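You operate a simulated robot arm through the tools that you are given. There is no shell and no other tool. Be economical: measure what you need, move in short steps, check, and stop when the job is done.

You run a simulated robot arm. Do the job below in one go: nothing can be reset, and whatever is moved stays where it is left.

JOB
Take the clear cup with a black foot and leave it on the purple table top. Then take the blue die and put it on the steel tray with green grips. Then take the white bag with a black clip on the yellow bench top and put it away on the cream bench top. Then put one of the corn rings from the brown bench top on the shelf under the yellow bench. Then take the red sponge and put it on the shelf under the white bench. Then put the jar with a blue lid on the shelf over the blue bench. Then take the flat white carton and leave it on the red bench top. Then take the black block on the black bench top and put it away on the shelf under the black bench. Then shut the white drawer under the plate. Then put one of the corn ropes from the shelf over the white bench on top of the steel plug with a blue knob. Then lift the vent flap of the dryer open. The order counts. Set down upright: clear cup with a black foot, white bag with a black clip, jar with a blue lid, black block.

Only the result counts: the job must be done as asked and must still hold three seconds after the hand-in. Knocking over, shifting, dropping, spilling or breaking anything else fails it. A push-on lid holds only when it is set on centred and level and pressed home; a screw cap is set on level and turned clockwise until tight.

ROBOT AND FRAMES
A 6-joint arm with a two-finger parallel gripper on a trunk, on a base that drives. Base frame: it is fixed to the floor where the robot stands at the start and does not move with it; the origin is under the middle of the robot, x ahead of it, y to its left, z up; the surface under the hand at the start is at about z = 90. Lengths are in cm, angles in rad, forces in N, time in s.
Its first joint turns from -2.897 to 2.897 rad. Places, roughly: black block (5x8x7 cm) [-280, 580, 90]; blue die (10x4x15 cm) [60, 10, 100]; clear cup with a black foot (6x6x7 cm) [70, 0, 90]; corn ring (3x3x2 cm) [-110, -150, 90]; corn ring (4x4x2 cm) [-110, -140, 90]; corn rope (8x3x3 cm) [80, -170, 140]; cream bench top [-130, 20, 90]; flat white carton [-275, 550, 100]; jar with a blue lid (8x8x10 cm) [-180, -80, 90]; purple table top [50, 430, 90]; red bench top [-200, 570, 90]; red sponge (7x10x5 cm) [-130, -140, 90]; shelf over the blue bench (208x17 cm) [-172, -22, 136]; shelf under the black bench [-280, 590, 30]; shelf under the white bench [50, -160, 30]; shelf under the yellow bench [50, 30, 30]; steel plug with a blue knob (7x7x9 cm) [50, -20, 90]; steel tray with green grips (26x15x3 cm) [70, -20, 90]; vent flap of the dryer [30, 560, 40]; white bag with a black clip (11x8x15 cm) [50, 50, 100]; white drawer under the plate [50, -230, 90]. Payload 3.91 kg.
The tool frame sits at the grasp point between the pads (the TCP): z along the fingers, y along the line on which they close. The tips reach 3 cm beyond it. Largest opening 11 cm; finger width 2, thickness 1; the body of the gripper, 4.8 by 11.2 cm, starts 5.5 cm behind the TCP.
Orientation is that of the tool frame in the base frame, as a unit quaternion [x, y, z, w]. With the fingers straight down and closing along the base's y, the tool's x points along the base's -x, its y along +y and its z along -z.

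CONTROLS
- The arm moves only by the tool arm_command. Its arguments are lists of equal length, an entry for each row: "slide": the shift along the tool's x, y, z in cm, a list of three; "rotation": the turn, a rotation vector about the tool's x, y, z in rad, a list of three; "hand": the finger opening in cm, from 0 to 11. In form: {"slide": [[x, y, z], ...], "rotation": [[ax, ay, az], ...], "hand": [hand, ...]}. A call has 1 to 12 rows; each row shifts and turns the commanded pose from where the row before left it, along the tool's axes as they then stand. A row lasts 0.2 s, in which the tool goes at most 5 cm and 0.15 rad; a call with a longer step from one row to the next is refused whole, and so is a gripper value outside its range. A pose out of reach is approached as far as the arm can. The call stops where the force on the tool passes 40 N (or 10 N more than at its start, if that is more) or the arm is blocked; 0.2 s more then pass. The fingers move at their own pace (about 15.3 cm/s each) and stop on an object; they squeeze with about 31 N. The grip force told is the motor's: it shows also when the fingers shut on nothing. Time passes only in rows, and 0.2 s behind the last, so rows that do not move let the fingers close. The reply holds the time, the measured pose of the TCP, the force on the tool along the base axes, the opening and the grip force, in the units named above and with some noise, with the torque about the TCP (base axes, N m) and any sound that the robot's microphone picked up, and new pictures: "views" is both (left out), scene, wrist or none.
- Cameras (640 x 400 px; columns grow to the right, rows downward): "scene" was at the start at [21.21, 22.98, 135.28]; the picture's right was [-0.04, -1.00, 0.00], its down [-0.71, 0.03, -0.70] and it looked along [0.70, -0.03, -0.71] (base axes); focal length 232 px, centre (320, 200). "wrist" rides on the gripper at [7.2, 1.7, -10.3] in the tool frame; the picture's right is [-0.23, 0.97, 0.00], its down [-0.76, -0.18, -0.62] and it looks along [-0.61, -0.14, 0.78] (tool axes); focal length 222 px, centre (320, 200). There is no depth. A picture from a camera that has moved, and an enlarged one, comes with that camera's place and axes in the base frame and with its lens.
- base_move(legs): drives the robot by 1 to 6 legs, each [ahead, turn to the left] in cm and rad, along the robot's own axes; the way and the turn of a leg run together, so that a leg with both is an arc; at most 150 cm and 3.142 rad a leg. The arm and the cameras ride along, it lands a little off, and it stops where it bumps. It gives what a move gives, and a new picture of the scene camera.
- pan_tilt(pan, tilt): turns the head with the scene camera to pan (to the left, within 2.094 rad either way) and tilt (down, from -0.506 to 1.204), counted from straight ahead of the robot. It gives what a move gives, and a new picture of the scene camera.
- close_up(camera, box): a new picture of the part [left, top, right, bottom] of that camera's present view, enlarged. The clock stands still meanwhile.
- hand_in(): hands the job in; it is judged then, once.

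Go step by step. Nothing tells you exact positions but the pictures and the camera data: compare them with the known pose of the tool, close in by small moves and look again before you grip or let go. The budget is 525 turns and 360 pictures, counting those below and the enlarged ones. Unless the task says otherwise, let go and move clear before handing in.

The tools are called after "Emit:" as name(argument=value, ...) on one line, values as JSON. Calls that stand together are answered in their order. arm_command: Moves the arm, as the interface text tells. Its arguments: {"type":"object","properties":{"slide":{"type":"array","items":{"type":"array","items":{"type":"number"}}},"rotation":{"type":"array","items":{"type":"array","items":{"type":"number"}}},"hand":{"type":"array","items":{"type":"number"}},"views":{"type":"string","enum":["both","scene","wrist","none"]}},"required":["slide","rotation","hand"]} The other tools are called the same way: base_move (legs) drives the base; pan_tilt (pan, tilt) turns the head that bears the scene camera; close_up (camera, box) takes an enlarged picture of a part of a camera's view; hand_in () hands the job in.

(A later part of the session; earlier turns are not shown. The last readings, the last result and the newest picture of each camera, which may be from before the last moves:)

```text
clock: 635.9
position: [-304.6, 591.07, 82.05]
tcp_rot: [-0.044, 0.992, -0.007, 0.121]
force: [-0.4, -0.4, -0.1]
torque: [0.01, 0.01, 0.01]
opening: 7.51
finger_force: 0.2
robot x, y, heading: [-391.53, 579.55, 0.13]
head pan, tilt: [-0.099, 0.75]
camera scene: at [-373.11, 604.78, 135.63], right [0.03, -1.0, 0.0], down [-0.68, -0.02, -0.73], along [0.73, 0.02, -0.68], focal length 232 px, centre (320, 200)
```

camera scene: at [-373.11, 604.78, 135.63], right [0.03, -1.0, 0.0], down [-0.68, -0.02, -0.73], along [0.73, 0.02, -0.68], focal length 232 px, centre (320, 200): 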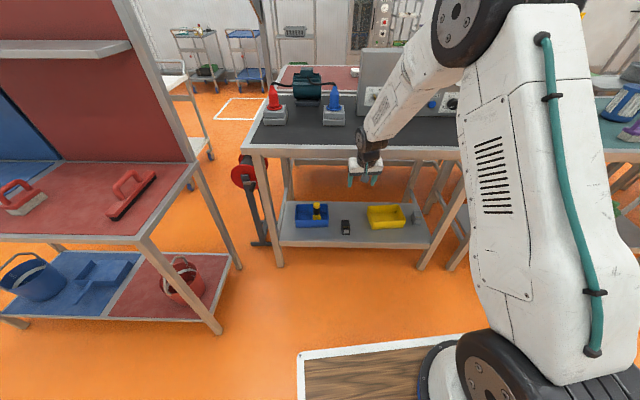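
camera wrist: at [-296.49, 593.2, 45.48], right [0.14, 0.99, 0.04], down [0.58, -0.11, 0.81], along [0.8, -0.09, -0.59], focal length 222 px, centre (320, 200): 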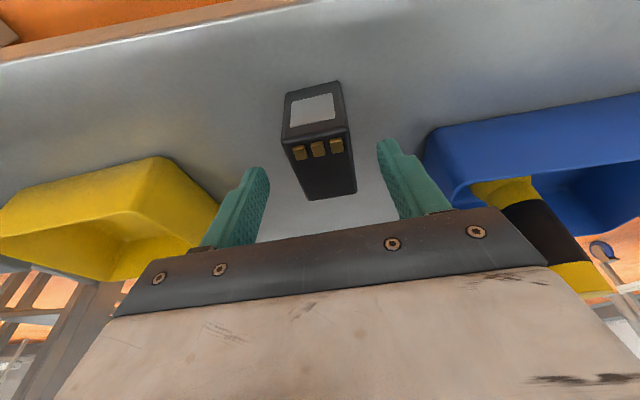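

The block stands on the lower shelf. Next is the white drawer near (50, -230). I raise and straighten the arm, then drive back around.

Emit:
arm_command(slide=[[-1.1, 0, -4.2], [-1.1, 0, -4.2], [-1.1, 0, -4.2], [-1.1, 0, -4.2], [-1.1, 0, -4.2], [3, 0, -3.5], [4, 0, -2.5], [4, 0, -2], [3, 0, -2], [0, 0, 0]], rotation=[[0, 0, 0], [0, 0, 0], [0, 0, 0], [0, 0, 0], [0, 0, 0], [0, 0.12, 0], [0, 0.12, 0], [0, 0, 0], [0, 0, 0], [0, 0, 0]], hand=[5, 5, 5, 5, 5, 5, 5, 5, 5, 5], views="none")

Emit:
base_move(legs=[[0, -1.66], [150, 0], [150, 0], [115, 0]])

```text
clock: 638.1
position: [-318.95, 590.82, 111.98]
tcp_rot: [-0.042, 0.999, -0.012, 0.001]
force: [0.1, -0.3, -0.2]
torque: [0.04, 0.02, 0.02]
opening: 5.02
finger_force: 0.1
robot x, y, heading: [-391.49, 579.98, 0.128]
head pan, tilt: [-0.099, 0.75]
```

```text
clock: 662.1
position: [-354.67, 91.31, 111.99]
tcp_rot: [0.695, 0.719, -0.009, -0.007]
force: [-0.4, 0.5, 0.3]
torque: [0.01, -0.02, 0.01]
opening: 5.03
finger_force: 0.1
robot x, y, heading: [-361.77, 164.56, -1.504]
head pan, tilt: [-0.099, 0.75]
camera scene: at [-337.57, 144.58, 135.63], right [-1.0, 0.03, 0.0], down [0.02, 0.68, -0.73], along [-0.02, -0.73, -0.68], focal length 232 px, centre (320, 200)
```

scene: 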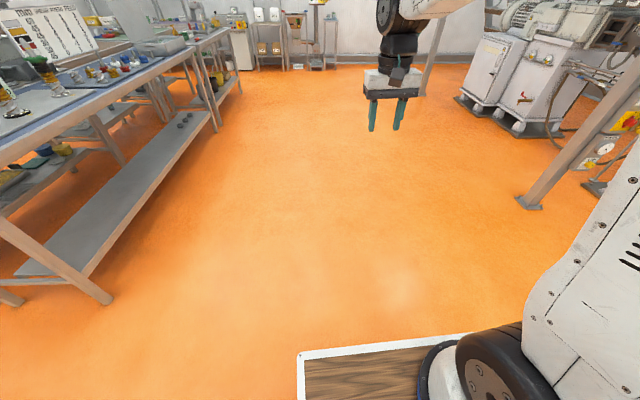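

Emit:
base_move(legs=[[0, 1.47], [150, 0], [150, 0], [28, 0], [0, -1.54], [150, 0]])

```text
clock: 692.8
position: [-0.28, -46.98, 111.99]
tcp_rot: [0.68, 0.733, -0.01, -0.008]
force: [-0.5, 0.0, 0.5]
torque: [0.02, 0.0, 0.02]
opening: 4.99
finger_force: 0.1
robot x, y, heading: [-10.6, 25.85, -1.455]
head pan, tilt: [-0.099, 0.75]
camera scene: at [14.55, 6.96, 135.63], right [-1.0, -0.02, 0.0], down [-0.01, 0.68, -0.73], along [0.01, -0.73, -0.68], focal length 232 px, centre (320, 200)
```

scene: 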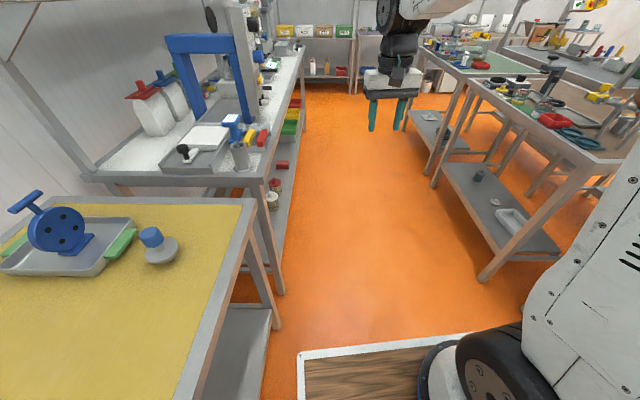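

Emit:
base_move(legs=[[0, -0.21], [150, 0], [50, 0]])

Emit:
pan_tilt(pan=0.8, tilt=0.6)

```text
clock: 703.4
position: [-23.12, -244.66, 112.03]
tcp_rot: [0.732, 0.681, -0.009, -0.008]
force: [-1.0, 0.7, 0.0]
torque: [0.01, -0.02, 0.02]
opening: 4.99
finger_force: 0.0
robot x, y, heading: [-22.65, -171.12, -1.604]
head pan, tilt: [-0.099, 0.75]
camera scene: at [-0.38, -193.5, 135.63], right [-0.99, 0.13, 0.0], down [0.09, 0.68, -0.73], along [-0.1, -0.72, -0.68], focal length 232 px, centre (320, 200)
```

scene: 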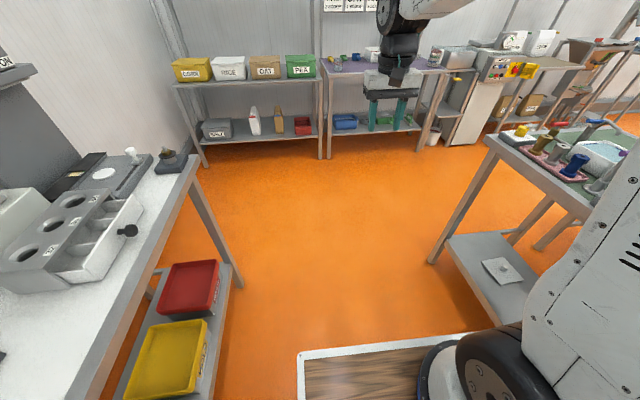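

```text
clock: 704.6
position: [-23.11, -244.7, 111.89]
tcp_rot: [0.733, 0.68, -0.009, -0.009]
force: [-0.2, 0.1, 0.3]
torque: [0.01, -0.02, 0.01]
opening: 5.0
finger_force: 0.0
robot x, y, heading: [-22.5, -171.38, -1.601]
head pan, tilt: [0.799, 0.6]
camera scene: at [6.84, -191.66, 136.92], right [-0.72, -0.69, 0.0], down [-0.39, 0.41, -0.82], along [0.57, -0.6, -0.57], focal length 232 px, centre (320, 200)
```

scene: 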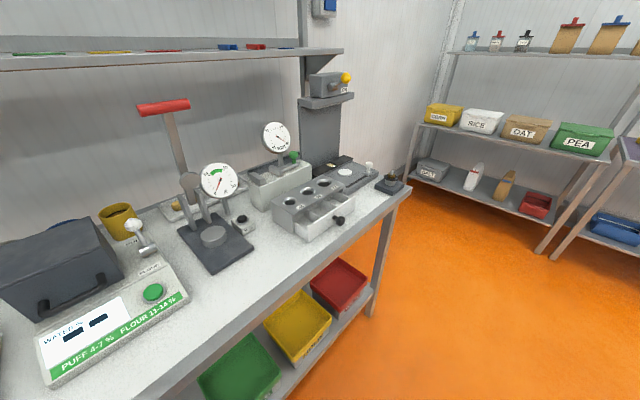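

Emit:
close_up(camera="scene", box=[250, 130, 410, 250])

```text
3.33 times, centred on (330, 190) of scene
camera zoom: at [6.84, -191.66, 136.92], right [-0.72, -0.69, 0.0], down [-0.39, 0.41, -0.82], along [0.57, -0.6, -0.57], focal length 772 px, centre (287, 233)
```

zoom: 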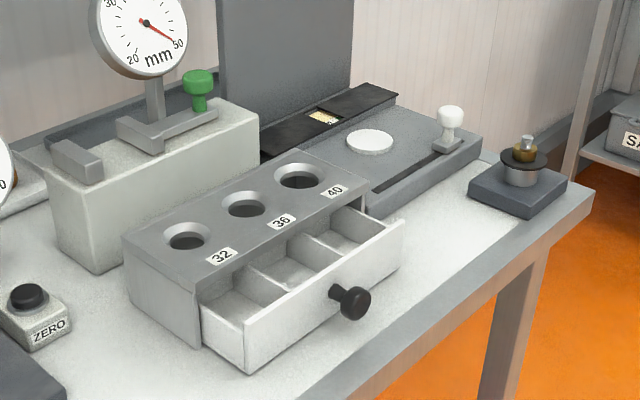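

The drawer (with a black knob) is open about 5 cm; its front is at x≈42, y −224…−244, knob end near x 38.5, z 93.5. I drive level with it and face it.

Emit:
base_move(legs=[[60, 0], [0, 1.6]])

Emit:
pan_tilt(pan=0, tilt=0.7)

```text
clock: 711.9
position: [49.32, -226.05, 112.04]
tcp_rot: [0.007, 1.0, -0.013, 0.001]
force: [0.0, 0.2, 0.5]
torque: [0.0, 0.0, 0.0]
opening: 5.04
finger_force: 0.1
robot x, y, heading: [-24.01, -230.37, 0.031]
head pan, tilt: [0.799, 0.6]
camera scene: at [-5.54, -199.83, 136.92], right [0.74, -0.68, 0.0], down [-0.38, -0.42, -0.83], along [0.56, 0.61, -0.56], focal length 232 px, centre (320, 200)
```

scene: 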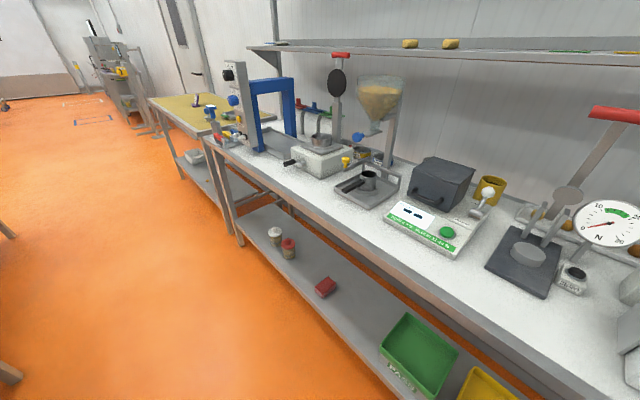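

```text
clock: 713.0
position: [49.35, -226.14, 111.91]
tcp_rot: [0.007, 1.0, -0.012, 0.001]
force: [0.6, -0.2, 0.4]
torque: [0.01, 0.03, 0.04]
opening: 4.98
finger_force: 0.0
robot x, y, heading: [-23.52, -229.8, 0.033]
head pan, tilt: [0.0, 0.7]
camera scene: at [-3.02, -206.09, 136.06], right [0.03, -1.0, 0.0], down [-0.64, -0.02, -0.76], along [0.76, 0.02, -0.64], focal length 232 px, centre (320, 200)
```

scene: 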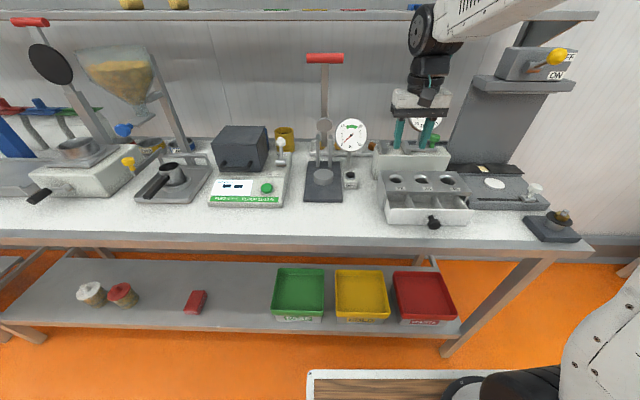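

Emit:
arm_command(slide=[[3.95, -1.95, 0], [3.95, -1.95, 0], [3.95, -1.95, 0], [3.95, -1.95, 0], [0, 0, 4], [0, 0, 4], [0, 0, 4], [0, 0, 4], [0, 0, 0]], rotation=[[0, 0, 0], [0, 0, 0], [0, 0, 0], [0, 0, 0], [0, 0, 0], [0, 0, 0], [0, 0, 0], [0, 0, 0], [0, 0, 0]], hand=[0, 0, 0, 0, 0, 0, 0, 0, 0])

Emit:
close_up(camera="scene", box=[360, 150, 520, 270])

```text
clock: 715.0
position: [33.49, -234.08, 96.22]
tcp_rot: [0.006, 1.0, -0.012, 0.0]
force: [0.8, 0.4, -0.2]
torque: [0.0, 0.01, 0.02]
opening: 0.0
finger_force: 31.1
robot x, y, heading: [-24.17, -230.29, 0.029]
head pan, tilt: [0.0, 0.7]
camera scene: at [-3.03, -206.1, 136.06], right [0.03, -1.0, 0.0], down [-0.64, -0.02, -0.76], along [0.76, 0.02, -0.64], focal length 232 px, centre (320, 200)
camera wrist: at [26.32, -232.07, 106.65], right [0.24, 0.97, -0.02], down [0.76, -0.17, 0.63], along [0.61, -0.17, -0.78], focal length 222 px, centre (320, 200)
```

scene: 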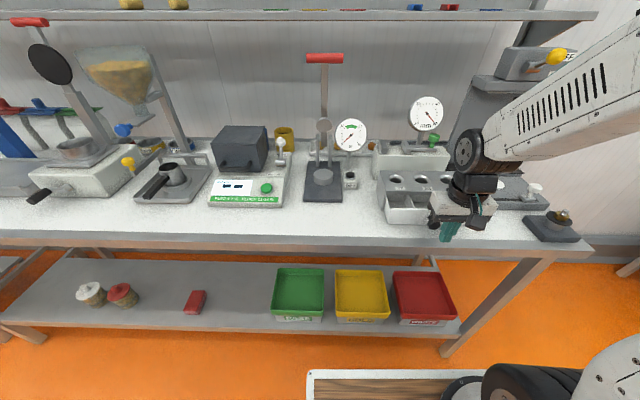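
wrist: 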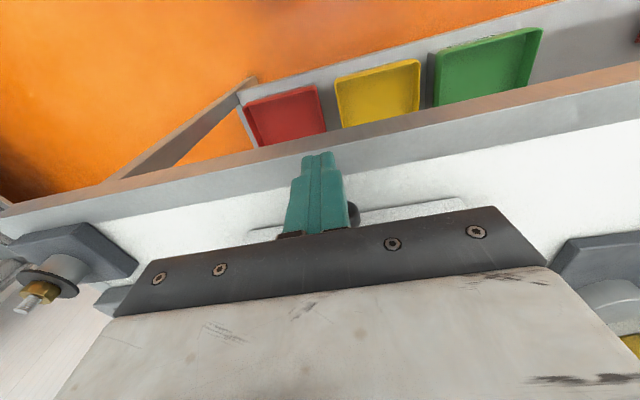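

```text
3.33 times, centred on (440, 210) of scene
camera zoom: at [-3.03, -206.1, 136.06], right [0.03, -1.0, 0.0], down [-0.64, -0.02, -0.76], along [0.76, 0.02, -0.64], focal length 772 px, centre (-80, 167)
```

zoom: 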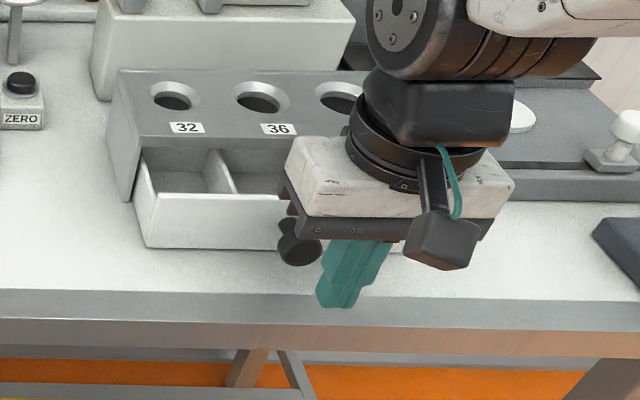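

The closed fingers are in front of the knob. I align, lower a little and push the drawer in slowly.

Emit:
arm_command(slide=[[0, 0.8, 1.2], [-1, 0, 0], [-1, 0, 0], [-1, 0, 0], [-0.6, 0, 0], [-0.6, 0, 0], [-0.6, 0, 0], [-0.6, 0, 0], [-0.6, 0, 0], [-0.6, 0, 0], [0, 0, 0]], rotation=[[0, 0, 0], [0, 0, 0], [0, 0, 0], [0, 0, 0], [0, 0, 0], [0, 0, 0], [0, 0, 0], [0, 0, 0], [0, 0, 0], [0, 0, 0], [0, 0, 0]], hand=[0, 0, 0, 0, 0, 0, 0, 0, 0, 0, 0])

Emit:
close_up(camera="scene", box=[360, 150, 520, 270])

```text
clock: 717.4
position: [40.12, -233.67, 94.95]
tcp_rot: [0.005, 1.0, -0.012, 0.001]
force: [0.0, 0.3, -0.4]
torque: [-0.05, -0.01, 0.03]
opening: 0.02
finger_force: 31.1
robot x, y, heading: [-24.01, -229.93, 0.03]
head pan, tilt: [0.0, 0.7]
camera scene: at [-3.02, -206.1, 136.06], right [0.03, -1.0, 0.0], down [-0.64, -0.02, -0.76], along [0.76, 0.02, -0.64], focal length 232 px, centre (320, 200)
camera wrist: at [32.75, -231.48, 105.27], right [0.24, 0.97, -0.02], down [0.76, -0.17, 0.63], along [0.61, -0.17, -0.78], focal length 222 px, centre (320, 200)
```

scene: 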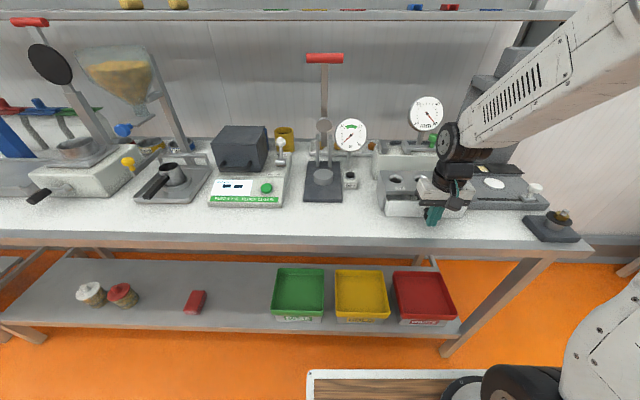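
wrist: 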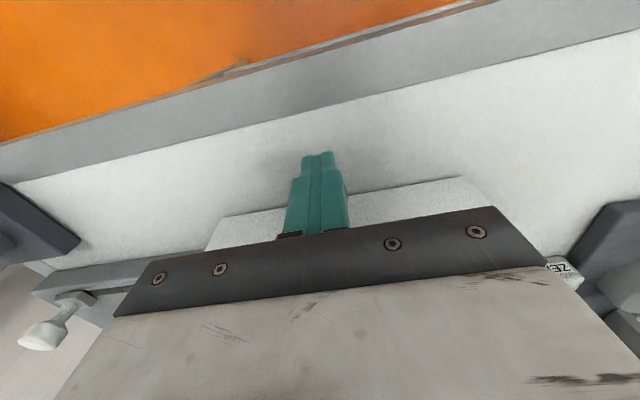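

```text
3.33 times, centred on (440, 210) of scene
camera zoom: at [-3.02, -206.1, 136.06], right [0.03, -1.0, 0.0], down [-0.64, -0.02, -0.76], along [0.76, 0.02, -0.64], focal length 772 px, centre (-80, 167)
```

zoom: 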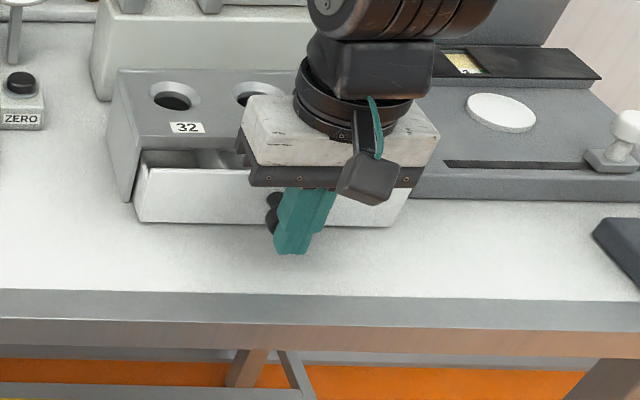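

Emit:
arm_command(slide=[[-0.5, 0, 0], [-0.5, 0, 0], [-0.5, 0, 0], [-0.5, 0, 0], [-0.5, 0, 0], [-0.4, 0, 0], [-0.4, 0, 0], [-0.4, 0, 0], [-0.4, 0, 0]], rotation=[[0, 0, 0], [0, 0, 0], [0, 0, 0], [0, 0, 0], [0, 0, 0], [0, 0, 0], [0, 0, 0], [0, 0, 0], [0, 0, 0]], hand=[0, 0, 0, 0, 0, 0, 0, 0, 0])

Emit:
close_up(camera="scene", box=[360, 150, 520, 270])

```text
clock: 718.8
position: [42.16, -233.38, 94.9]
tcp_rot: [0.005, 1.0, -0.012, -0.006]
force: [-13.6, 0.6, 2.3]
torque: [-0.09, 0.16, -0.06]
opening: 0.0
finger_force: 31.6
robot x, y, heading: [-23.86, -229.61, 0.03]
head pan, tilt: [0.0, 0.7]
stopped in row 6: the force on the tool passed its limit at 48 N (the readings are from after the stop); the commanded pose is now the measured one
camera scene: at [-3.12, -206.1, 136.06], right [0.03, -1.0, 0.0], down [-0.64, -0.02, -0.77], along [0.76, 0.02, -0.64], focal length 232 px, centre (320, 200)
camera wrist: at [35.06, -231.42, 105.35], right [0.24, 0.97, -0.03], down [0.77, -0.17, 0.62], along [0.59, -0.17, -0.79], focal length 222 px, centre (320, 200)
```

scene: 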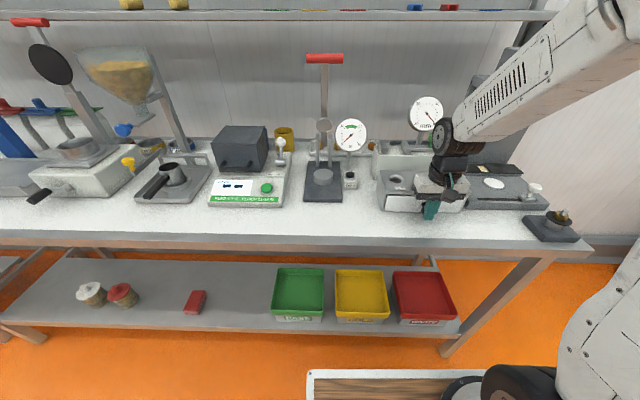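
wrist: 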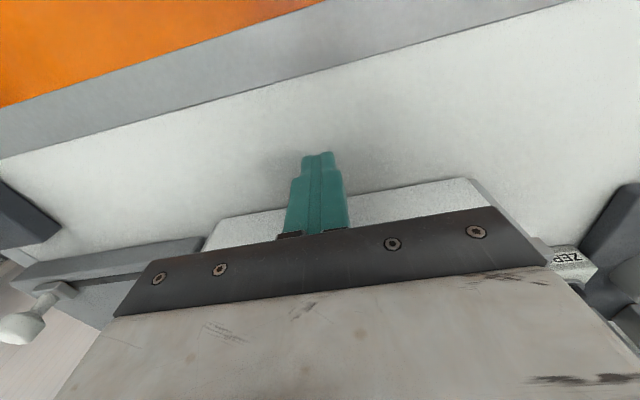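

```text
3.33 times, centred on (440, 210) of scene
camera zoom: at [-3.12, -206.1, 136.06], right [0.03, -1.0, 0.0], down [-0.64, -0.02, -0.77], along [0.76, 0.02, -0.64], focal length 772 px, centre (-80, 167)
```

zoom: 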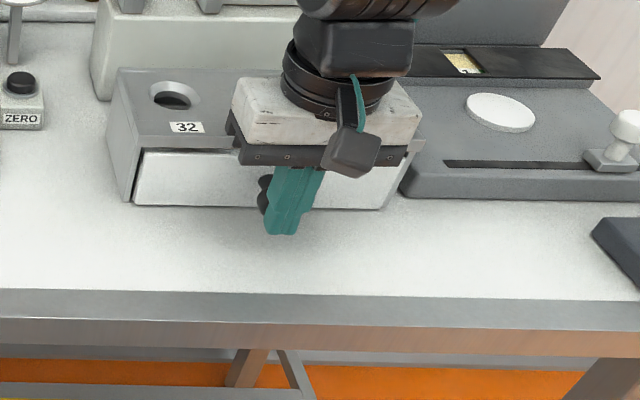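

The drawer looks shut (48 N stop). I push once more gently to confirm, then back away and look.

Emit:
arm_command(slide=[[-0.4, 0, 0], [-0.4, 0, 0], [-0.4, 0, 0]], rotation=[[0, 0, 0], [0, 0, 0], [0, 0, 0]], hand=[0, 0, 0], views="none")

Emit:
arm_command(slide=[[2, 0, 0], [3, 0, -1], [2, 0, -4], [0, 0, -4.5], [0, 0, -4.5], [0, 0, -4.5], [0, 0, 0]], rotation=[[0, 0, 0], [0, 0, 0], [0, 0, 0], [0, 0, 0], [0, 0, 0], [0, 0, 0], [0, 0, 0]], hand=[0, 0, 0, 0, 0, 0, 0], views="none")

Emit:
close_up(camera="scene", box=[360, 130, 520, 250])

```text
clock: 719.2
position: [42.17, -233.49, 94.87]
tcp_rot: [0.006, 1.0, -0.013, -0.01]
force: [-14.8, 1.1, 10.6]
torque: [0.01, 0.1, -0.03]
opening: 0.0
finger_force: 31.3
robot x, y, heading: [-24.43, -229.94, 0.027]
head pan, tilt: [0.0, 0.7]
stopped in row 2: the force on the tool passed its limit at 47 N (the readings are from after the stop); the commanded pose is now the measured one
```

```text
clock: 720.8
position: [35.6, -232.69, 113.46]
tcp_rot: [0.006, 1.0, -0.013, -0.01]
force: [0.1, 0.3, -0.6]
torque: [0.02, 0.03, -0.02]
opening: 0.01
finger_force: 31.1
robot x, y, heading: [-23.82, -230.19, 0.027]
head pan, tilt: [0.0, 0.7]
```

```text
3.33 times, centred on (440, 190) of scene
camera zoom: at [-3.08, -206.1, 136.06], right [0.03, -1.0, 0.0], down [-0.64, -0.02, -0.76], along [0.76, 0.02, -0.64], focal length 772 px, centre (-80, 233)
```

zoom: 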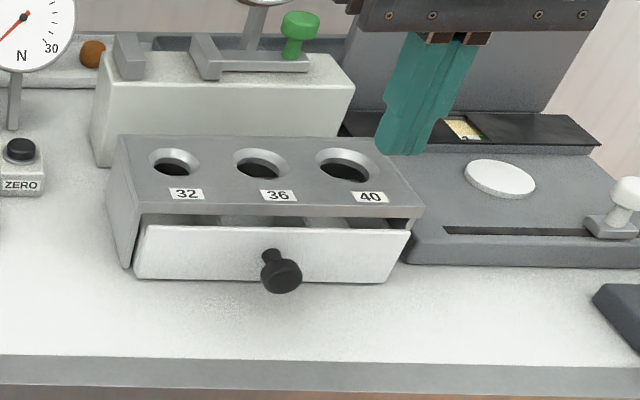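

Emit:
close_up(camera="scene", box=[375, 165, 455, 225])

Emit:
close_up(camera="wrist", box=[160, 100, 560, 300])

```text
6.67 times, centred on (415, 195) of scene
camera zoom: at [-3.08, -206.1, 136.06], right [0.03, -1.0, 0.0], down [-0.64, -0.02, -0.76], along [0.76, 0.02, -0.64], focal length 1543 px, centre (-313, 233)
```

zoom: 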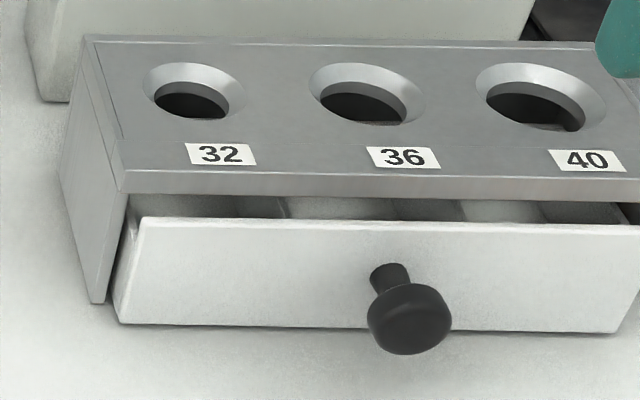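

```text
1.60 times, centred on (360, 200) of wrist
camera zoom: at [28.56, -230.67, 123.95], right [0.24, 0.97, -0.03], down [0.77, -0.17, 0.61], along [0.59, -0.17, -0.79], focal length 355 px, centre (256, 200)
```

zoom: 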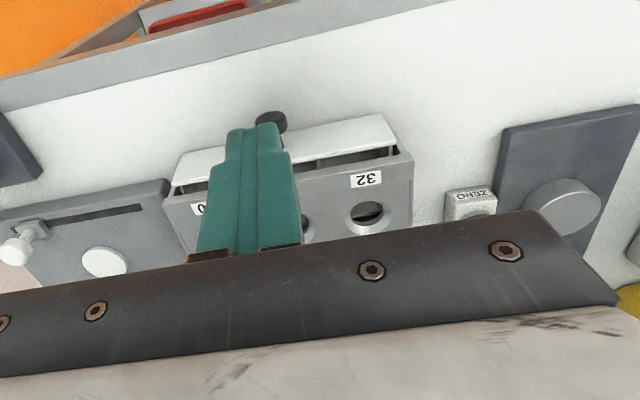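

The drawer is still about 1.3 cm open. I push again with a firmer stroke.

Emit:
arm_command(slide=[[0, -0.6, 4.5], [0, 0, 4.5], [0, 0, 4.5], [0, 0, 4.8], [-2, 0, 0.6], [-2, 0, 0], [-1.5, 0, 0], [-3, 0, 0], [0, 0, 0]], rotation=[[0, 0, 0], [0, 0, 0], [0, 0, 0], [0, 0, 0], [0, 0, 0], [0, 0, 0], [0, 0, 0], [0, 0, 0], [0, 0, 0]], hand=[0, 0, 0, 0, 0, 0, 0, 0, 0], views="none")

Emit:
close_up(camera="scene", box=[375, 165, 455, 225])

```text
clock: 722.6
position: [42.03, -234.01, 94.2]
tcp_rot: [0.006, 1.0, -0.013, -0.016]
force: [-11.9, -0.7, 5.1]
torque: [0.03, -0.09, 0.09]
opening: 0.0
finger_force: 30.7
robot x, y, heading: [-24.45, -230.02, 0.032]
head pan, tilt: [0.0, 0.7]
stopped in row 8: the force on the tool passed its limit at 92 N (the readings are from after the stop); the commanded pose is now the measured one
```

```text
6.67 times, centred on (415, 195) of scene
camera zoom: at [-3.14, -206.1, 136.07], right [0.03, -1.0, 0.0], down [-0.64, -0.02, -0.77], along [0.76, 0.02, -0.64], focal length 1543 px, centre (-313, 233)
```

zoom: 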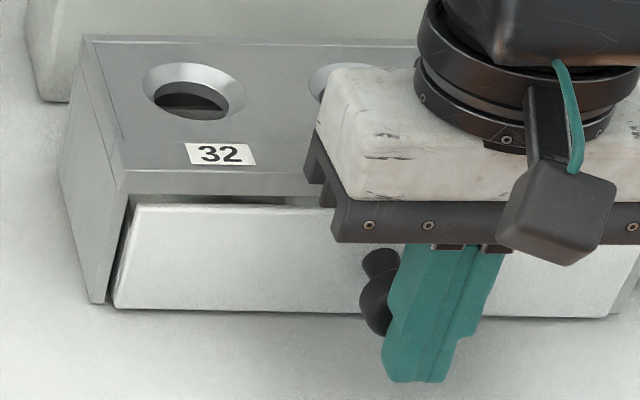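

Under the push the drawer is shut, but it rebounded before. This time I hold, ease off slowly and look.

Emit:
arm_command(slide=[[-0.1, 0, 0], [-0.1, 0, 0], [0, 0, 0], [0, 0, 0], [0.05, 0, 0], [0.05, 0, 0], [0.05, 0, 0], [0.05, 0, 0], [0.1, 0, 0], [0.1, 0, 0], [0.1, 0, 0], [0.1, 0, 0]], rotation=[[0, 0, 0], [0, 0, 0], [0, 0, 0], [0, 0, 0], [0, 0, 0], [0, 0, 0], [0, 0, 0], [0, 0, 0], [0, 0, 0], [0, 0, 0], [0, 0, 0], [0, 0, 0]], hand=[0, 0, 0, 0, 0, 0, 0, 0, 0, 0, 0, 0], views="none")

Emit:
close_up(camera="scene", box=[375, 165, 455, 225])

```text
clock: 723.2
position: [42.14, -233.91, 94.11]
tcp_rot: [0.006, 1.0, -0.012, -0.02]
force: [-16.1, 1.7, 7.0]
torque: [0.03, -0.07, 0.12]
opening: 0.0
finger_force: 30.7
robot x, y, heading: [-23.71, -230.25, 0.034]
head pan, tilt: [0.0, 0.7]
stopped in row 3: the force on the tool passed its limit at 42 N (the readings are from after the stop); the commanded pose is now the measured one
```

```text
6.67 times, centred on (415, 195) of scene
camera zoom: at [-3.19, -206.09, 136.07], right [0.03, -1.0, 0.0], down [-0.64, -0.02, -0.77], along [0.76, 0.02, -0.64], focal length 1543 px, centre (-313, 233)
```

zoom: 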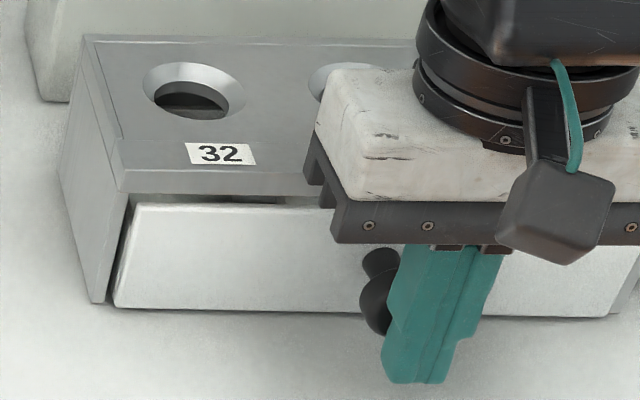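

Emit:
arm_command(slide=[[0.05, 0, 0], [0.05, 0, 0], [0.05, 0, 0], [0.05, 0, 0], [0.1, 0, 0], [0.1, 0, 0], [0.1, 0, 0], [0.1, 0, 0], [0.1, 0, 0], [0.1, 0, 0], [0.1, 0, 0], [0.1, 0, 0]], rotation=[[0, 0, 0], [0, 0, 0], [0, 0, 0], [0, 0, 0], [0, 0, 0], [0, 0, 0], [0, 0, 0], [0, 0, 0], [0, 0, 0], [0, 0, 0], [0, 0, 0], [0, 0, 0]], hand=[0, 0, 0, 0, 0, 0, 0, 0, 0, 0, 0, 0], views="none")

Emit:
close_up(camera="scene", box=[375, 165, 455, 225])

```text
clock: 725.8
position: [41.23, -233.96, 94.26]
tcp_rot: [0.006, 1.0, -0.013, -0.017]
force: [-0.5, -0.1, 0.5]
torque: [-0.01, -0.01, -0.01]
opening: 0.0
finger_force: 30.5
robot x, y, heading: [-24.11, -229.98, 0.03]
head pan, tilt: [0.0, 0.7]
```

```text
6.67 times, centred on (415, 195) of scene
camera zoom: at [-3.11, -206.1, 136.06], right [0.03, -1.0, 0.0], down [-0.64, -0.02, -0.76], along [0.76, 0.02, -0.64], focal length 1543 px, centre (-313, 233)
```

zoom: 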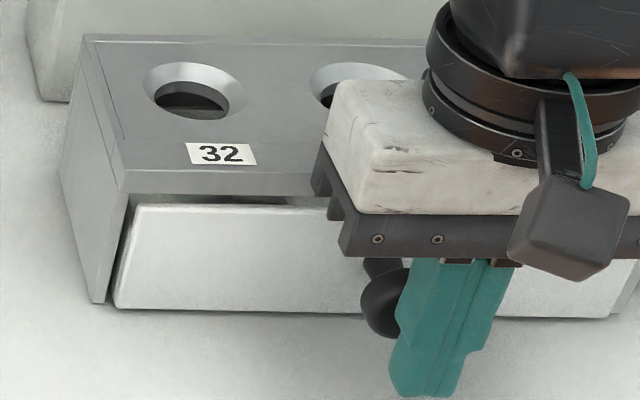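

The drawer now stays shut. I back off slowly and rise, then verify.

Emit:
arm_command(slide=[[0.3, 0, 0], [0.5, 0, 0], [1, 0, 0], [2, 0, 0], [2, 0, -2], [0, 0, -4.5], [0, 0, -4.5], [0, 0, -4.5], [0, 0, -4], [0, 0, 0]], rotation=[[0, 0, 0], [0, 0, 0], [0, 0, 0], [0, 0, 0], [0, 0, 0], [0, 0, 0], [0, 0, 0], [0, 0, 0], [0, 0, 0], [0, 0, 0]], hand=[0, 0, 0, 0, 0, 0, 0, 0, 0, 0], views="none")

Emit:
close_up(camera="scene", box=[375, 165, 455, 225])

Emit:
close_up(camera="wrist", box=[160, 100, 560, 300])

```text
clock: 728.0
position: [35.83, -233.87, 113.87]
tcp_rot: [0.005, 1.0, -0.011, -0.018]
force: [0.0, -0.2, -1.1]
torque: [0.02, 0.02, 0.0]
opening: 0.0
finger_force: 31.0
robot x, y, heading: [-23.82, -230.0, 0.028]
head pan, tilt: [0.0, 0.7]
```

```text
6.67 times, centred on (415, 195) of scene
camera zoom: at [-3.11, -206.1, 136.06], right [0.03, -1.0, 0.0], down [-0.64, -0.02, -0.76], along [0.76, 0.02, -0.64], focal length 1543 px, centre (-313, 233)
```

zoom: 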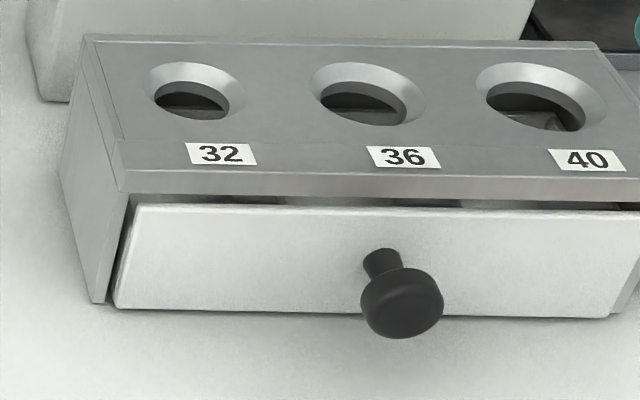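

```text
1.60 times, centred on (360, 200) of wrist
camera zoom: at [28.98, -231.77, 124.46], right [0.24, 0.97, -0.03], down [0.78, -0.17, 0.6], along [0.58, -0.17, -0.8], focal length 355 px, centre (256, 200)
```

zoom: 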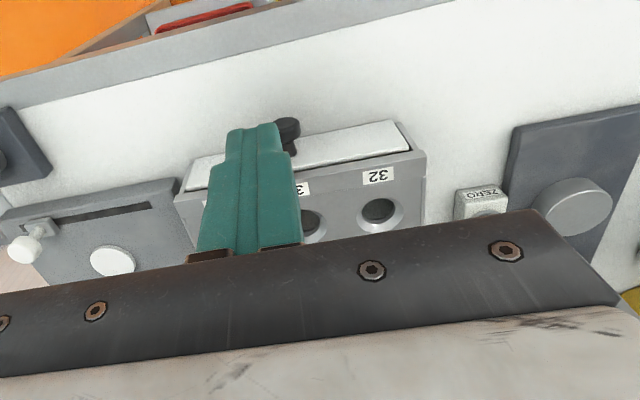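

I verify once more with a slow contact test whether it is really at its end stop.

Emit:
arm_command(slide=[[0, 0, 4.5], [0, 0, 4.5], [0, 0, 4.5], [0, 0, 4.5], [-2, 0, 1], [-2, 0, 0], [-1, 0, 0], [-0.5, 0, 0], [-0.3, 0, 0], [-0.1, 0, 0], [0, 0, 0]], rotation=[[0, 0, 0], [0, 0, 0], [0, 0, 0], [0, 0, 0], [0, 0.036, 0], [0, 0, 0], [0, 0, 0], [0, 0, 0], [0, 0, 0], [0, 0, 0], [0, 0, 0]], hand=[0, 0, 0, 0, 0, 0, 0, 0, 0, 0, 0], views="none")

Emit:
arm_command(slide=[[-0.1, 0, 0], [-0.1, 0, 0], [0, 0, 0]], rotation=[[0, 0, 0], [0, 0, 0], [0, 0, 0]], hand=[0, 0, 0], views="none")

Emit:
arm_command(slide=[[-0.1, 0, 0], [-0.1, 0, 0], [-0.1, 0, 0], [-0.1, 0, 0], [0, 0, 0]], rotation=[[0, 0, 0], [0, 0, 0], [0, 0, 0], [0, 0, 0], [0, 0, 0]], hand=[0, 0, 0, 0, 0], views="none")

```text
clock: 730.4
position: [41.57, -234.06, 94.53]
tcp_rot: [0.005, 0.999, -0.012, -0.036]
force: [-0.7, -0.2, -0.5]
torque: [0.03, -0.05, 0.0]
opening: 0.01
finger_force: 31.0
robot x, y, heading: [-24.26, -229.82, 0.029]
head pan, tilt: [0.0, 0.7]
```

```text
clock: 731.2
position: [41.5, -233.83, 94.53]
tcp_rot: [0.005, 0.999, -0.013, -0.037]
force: [-1.1, 0.3, -0.1]
torque: [0.01, 0.0, 0.02]
opening: 0.0
finger_force: 31.2
robot x, y, heading: [-24.11, -230.03, 0.035]
head pan, tilt: [0.0, 0.7]
```

```text
clock: 732.4
position: [42.08, -234.04, 94.51]
tcp_rot: [0.005, 0.999, -0.013, -0.035]
force: [-0.5, 0.1, 1.6]
torque: [-0.01, 0.0, 0.03]
opening: 0.0
finger_force: 30.9
robot x, y, heading: [-24.33, -230.19, 0.031]
head pan, tilt: [0.0, 0.7]
```

Emit:
arm_command(slide=[[-0.1, 0, 0], [-0.1, 0, 0], [-0.1, 0, 0], [-0.1, 0, 0], [-0.1, 0, 0], [-0.1, 0, 0], [-0.1, 0, 0], [-0.1, 0, 0]], rotation=[[0, 0, 0], [0, 0, 0], [0, 0, 0], [0, 0, 0], [0, 0, 0], [0, 0, 0], [0, 0, 0], [0, 0, 0]], hand=[0, 0, 0, 0, 0, 0, 0, 0], views="none")

Emit:
close_up(camera="scene", box=[375, 165, 455, 225])

```text
clock: 733.9
position: [42.04, -234.01, 94.39]
tcp_rot: [0.006, 0.999, -0.013, -0.04]
force: [-13.4, 1.5, 5.1]
torque: [0.02, -0.09, 0.1]
opening: 0.02
finger_force: 30.9
robot x, y, heading: [-24.4, -229.7, 0.033]
head pan, tilt: [0.0, 0.7]
stopped in row 7: the force on the tool passed its limit at 42 N (the readings are from after the stop); the commanded pose is now the measured one
```

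```text
6.67 times, centred on (415, 195) of scene
camera zoom: at [-3.21, -206.09, 136.07], right [0.03, -1.0, 0.0], down [-0.64, -0.02, -0.77], along [0.76, 0.02, -0.64], focal length 1543 px, centre (-313, 233)
```

zoom: 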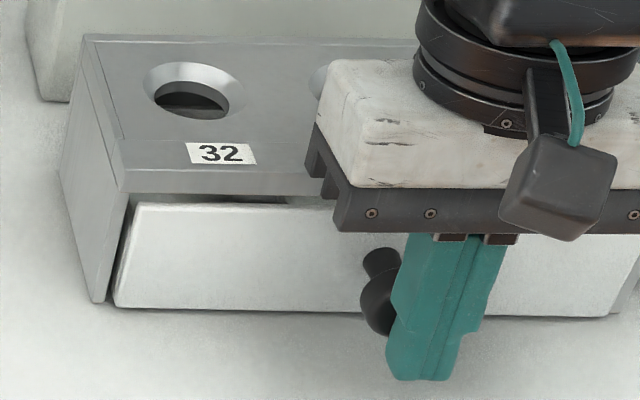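

The contact is rigid at the same place. To be sure, I test directly on the drawer's face beside the knob.

Emit:
arm_command(slide=[[0.1, 0, 0], [0.2, 0, 0], [0.5, 0, 0], [1.5, 0, 0], [2.2, 0, 0], [0, 2, 0], [0, 2.3, 0], [-2, 0, 0.2], [-2.5, 0, 0], [-2, 0, 0], [0, 0, 0]], rotation=[[0, 0, 0], [0, 0, 0], [0, 0, 0], [0, 0, 0], [0, -0.08, 0], [0, 0, 0], [0, 0, 0], [0, 0, 0], [0, 0, 0], [0, 0, 0], [0, 0, 0]], hand=[0, 0, 0, 0, 0, 0, 0, 0, 0, 0, 0], views="none")

Emit:
close_up(camera="scene", box=[375, 165, 455, 225])

```text
clock: 736.2
position: [44.34, -229.7, 94.41]
tcp_rot: [0.005, 1.0, -0.012, 0.001]
force: [-0.2, -0.4, -0.2]
torque: [0.02, -0.04, 0.01]
opening: 0.01
finger_force: 30.8
robot x, y, heading: [-23.95, -229.84, 0.028]
head pan, tilt: [0.0, 0.7]
```

```text
6.67 times, centred on (415, 195) of scene
camera zoom: at [-3.14, -206.09, 136.06], right [0.03, -1.0, 0.0], down [-0.64, -0.02, -0.76], along [0.76, 0.02, -0.64], focal length 1543 px, centre (-313, 233)
```

zoom: 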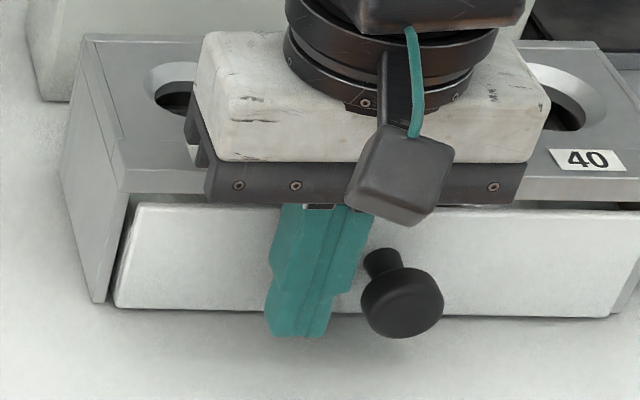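

Emit:
arm_command(slide=[[-0.2, 0, 0], [-0.2, 0, 0], [-0.2, 0, 0], [-0.2, 0, 0], [-0.15, 0, 0], [-0.15, 0, 0], [-0.15, 0, 0], [-0.15, 0, 0], [-0.15, 0, 0], [-0.15, 0, 0], [-0.15, 0, 0]], rotation=[[0, 0, 0], [0, 0, 0], [0, 0, 0], [0, 0, 0], [0, 0, 0], [0, 0, 0], [0, 0, 0], [0, 0, 0], [0, 0, 0], [0, 0, 0], [0, 0, 0]], hand=[0, 0, 0, 0, 0, 0, 0, 0, 0, 0, 0], views="none")

Emit:
close_up(camera="scene", box=[375, 165, 455, 225])

```text
clock: 738.4
position: [45.4, -229.93, 94.23]
tcp_rot: [0.005, 1.0, -0.012, -0.003]
force: [-15.0, 0.0, 3.5]
torque: [0.04, -0.3, 0.13]
opening: 0.0
finger_force: 31.4
robot x, y, heading: [-24.03, -230.02, 0.028]
head pan, tilt: [0.0, 0.7]
stopped in row 10: the force on the tool passed its limit at 43 N (the readings are from after the stop); the commanded pose is now the measured one
```

```text
6.67 times, centred on (415, 195) of scene
camera zoom: at [-3.24, -206.09, 136.07], right [0.03, -1.0, 0.0], down [-0.64, -0.02, -0.77], along [0.76, 0.02, -0.64], focal length 1543 px, centre (-313, 233)
```

zoom: 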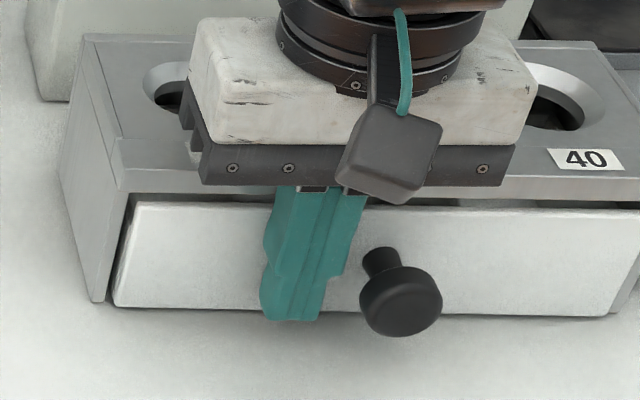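

The face doesn't move at 43 N, so the drawer is at its end stop: shut. I ease off slowly and rise.

Emit:
arm_command(slide=[[0.05, 0, 0], [0.05, 0, 0], [0.1, 0, 0], [0.1, 0, 0], [0.2, 0, 0], [0.5, 0, 0], [1.5, 0, 0], [2.5, 0, -1], [1, 0, -4], [0, 0, -4.5], [0, 0, -4.5], [0, 0, -4.5]], rotation=[[0, 0, 0], [0, 0, 0], [0, 0, 0], [0, 0, 0], [0, 0, 0], [0, 0, 0], [0, 0, 0], [0, 0, 0], [0, 0, 0], [0, 0, 0], [0, 0, 0], [0, 0, 0]], hand=[0, 0, 0, 0, 0, 0, 0, 0, 0, 0, 0, 0], views="none")

Emit:
close_up(camera="scene", box=[375, 165, 455, 225])

Emit:
pan_tilt(pan=0.6, tilt=0.1)

```text
clock: 741.0
position: [39.91, -229.45, 112.6]
tcp_rot: [0.006, 1.0, -0.013, -0.003]
force: [0.8, 1.2, -0.9]
torque: [0.01, 0.04, -0.02]
opening: 0.0
finger_force: 30.9
robot x, y, heading: [-23.88, -230.11, 0.03]
head pan, tilt: [0.0, 0.7]
```

```text
6.67 times, centred on (415, 195) of scene
camera zoom: at [-3.14, -206.09, 136.05], right [0.03, -1.0, 0.0], down [-0.64, -0.02, -0.76], along [0.76, 0.02, -0.64], focal length 1543 px, centre (-313, 233)
```

zoom: 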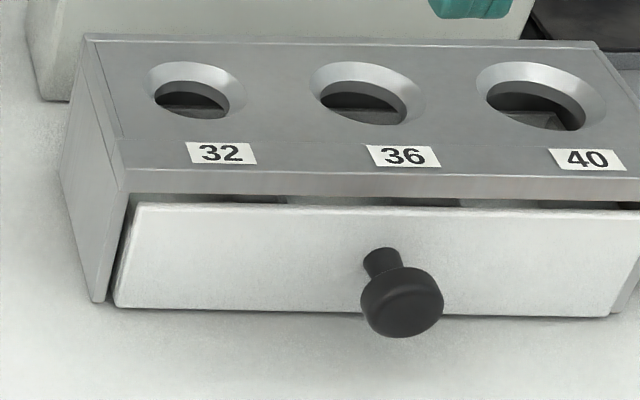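

```text
clock: 742.0
position: [39.93, -229.36, 112.69]
tcp_rot: [0.005, 1.0, -0.013, -0.003]
force: [0.5, 0.2, -0.3]
torque: [-0.01, 0.03, 0.0]
opening: 0.0
finger_force: 30.8
robot x, y, heading: [-24.02, -229.83, 0.031]
head pan, tilt: [0.6, 0.099]
camera scene: at [-4.21, -200.93, 141.53], right [0.59, -0.81, 0.0], down [-0.08, -0.06, -0.99], along [0.8, 0.59, -0.1], focal length 232 px, centre (320, 200)
```

scene: 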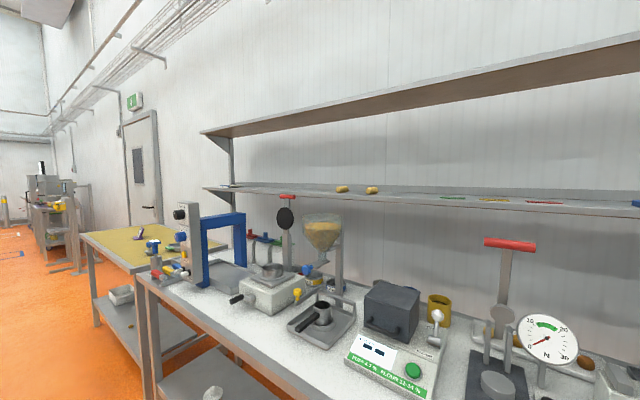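

The drawer is shut. The corn ropes lie on the lower overhead shelf near (80, -152) and (80, -164). I look closer at them.

Emit:
close_up(camera="scene", box=[310, 165, 410, 215])

Emit:
close_up(camera="scene", box=[190, 110, 640, 230])

```text
6.40 times, centred on (360, 190) of scene
camera zoom: at [-4.21, -200.93, 141.53], right [0.59, -0.81, 0.0], down [-0.08, -0.06, -0.99], along [0.8, 0.59, -0.1], focal length 1481 px, centre (64, 264)
```

zoom: 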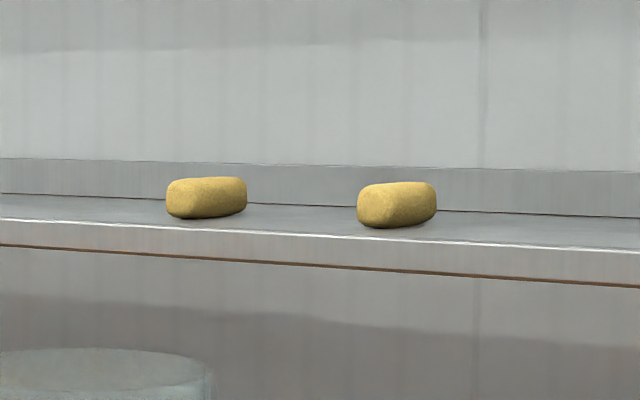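

```text
1.42 times, centred on (415, 170) of scene
camera zoom: at [-4.21, -200.93, 141.53], right [0.59, -0.81, 0.0], down [-0.08, -0.06, -0.99], along [0.8, 0.59, -0.1], focal length 329 px, centre (185, 243)
```

zoom: 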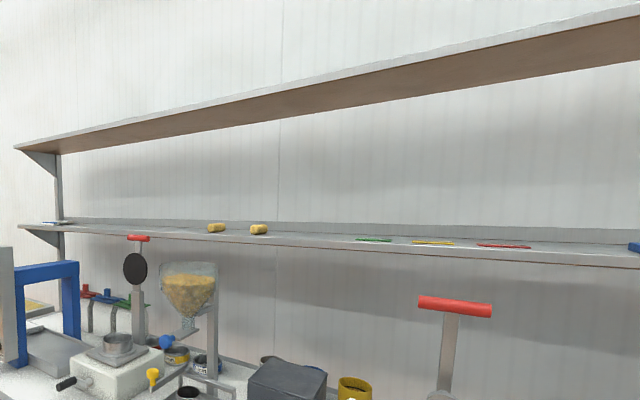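

The ropes lie along x, on the shelf at z≈135; I'll take the nearer one at about (78, -164.7) with a tilted tool. I drive level with it.

Emit:
base_move(legs=[[0, 1.54], [66, 0], [0, -1.56]])

Emit:
pan_tilt(pan=-0.1, tilt=0.1)

```text
clock: 753.1
position: [41.62, -166.28, 112.56]
tcp_rot: [0.03, 0.999, -0.013, -0.003]
force: [-0.7, 0.7, 0.2]
torque: [0.0, 0.04, -0.01]
opening: 0.0
finger_force: 30.8
robot x, y, heading: [-22.39, -164.02, -0.023]
head pan, tilt: [0.6, 0.099]
camera scene: at [-0.9, -135.71, 141.53], right [0.55, -0.84, 0.0], down [-0.08, -0.05, -0.99], along [0.83, 0.55, -0.1], focal length 232 px, centre (320, 200)
```

scene: 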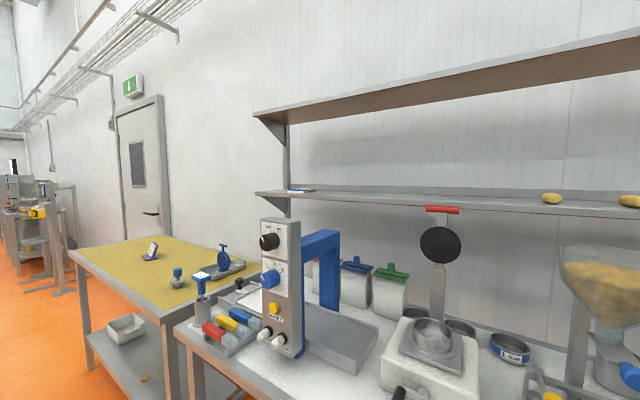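

```text
clock: 754.2
position: [41.64, -166.39, 112.62]
tcp_rot: [0.031, 0.999, -0.014, -0.003]
force: [-0.8, -0.5, 0.0]
torque: [0.01, -0.01, 0.01]
opening: 0.02
finger_force: 31.1
robot x, y, heading: [-22.21, -163.55, -0.016]
head pan, tilt: [-0.099, 0.099]
camera scene: at [0.54, -141.85, 141.53], right [-0.12, -0.99, 0.0], down [-0.1, 0.01, -0.99], along [0.99, -0.12, -0.1], focal length 232 px, centre (320, 200)
```

scene: 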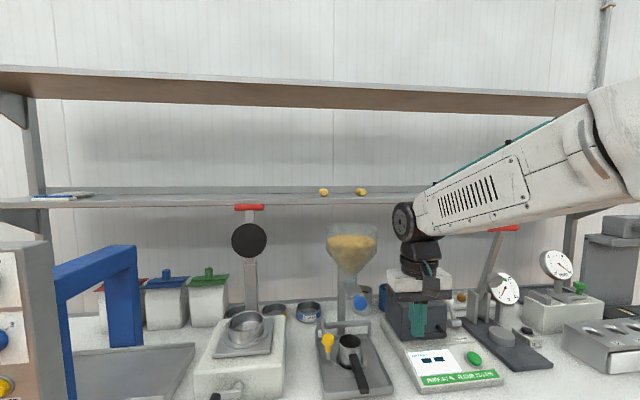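

The nearer rope is at (76.8, -165, 136.7); the upper shelf is at z≈170. I raise the arm, tilt it forward 0.7 rad and open it, before driving closer.

Emit:
arm_command(slide=[[0, 0, -4.5], [0, 0, -4.5], [0, 0, -4.5], [0, 0, 0], [0, 0, 0], [0, 0, 0], [0, 0, 0], [0, 0, 0], [0, 0, 0]], rotation=[[0, 0, 0], [0, 0, 0], [0, 0, 0.06], [-0.026, -0.14, 0], [0, -0.14, 0], [0, -0.14, 0], [0, -0.14, 0], [0, -0.14, 0], [0, 0, 0]], hand=[6, 6, 6, 6, 6, 6, 6, 6, 6], views="none")

Emit:
close_up(camera="scene", box=[280, 160, 440, 230])

```text
clock: 756.2
position: [41.89, -165.92, 126.23]
tcp_rot: [0.056, 0.938, -0.02, 0.341]
force: [-0.4, -0.8, -0.1]
torque: [-0.01, 0.01, 0.0]
opening: 5.99
finger_force: 0.0
robot x, y, heading: [-22.19, -164.11, -0.022]
head pan, tilt: [-0.099, 0.099]
```

```text
4.00 times, centred on (360, 195) of scene
camera zoom: at [0.54, -141.86, 141.53], right [-0.12, -0.99, 0.0], down [-0.1, 0.01, -0.99], along [0.99, -0.12, -0.1], focal length 926 px, centre (160, 220)
```

zoom: 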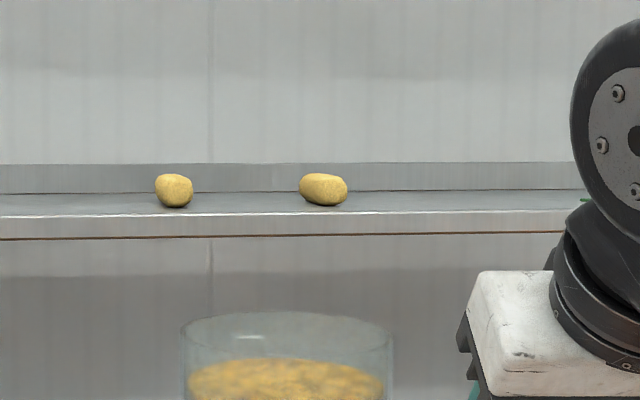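

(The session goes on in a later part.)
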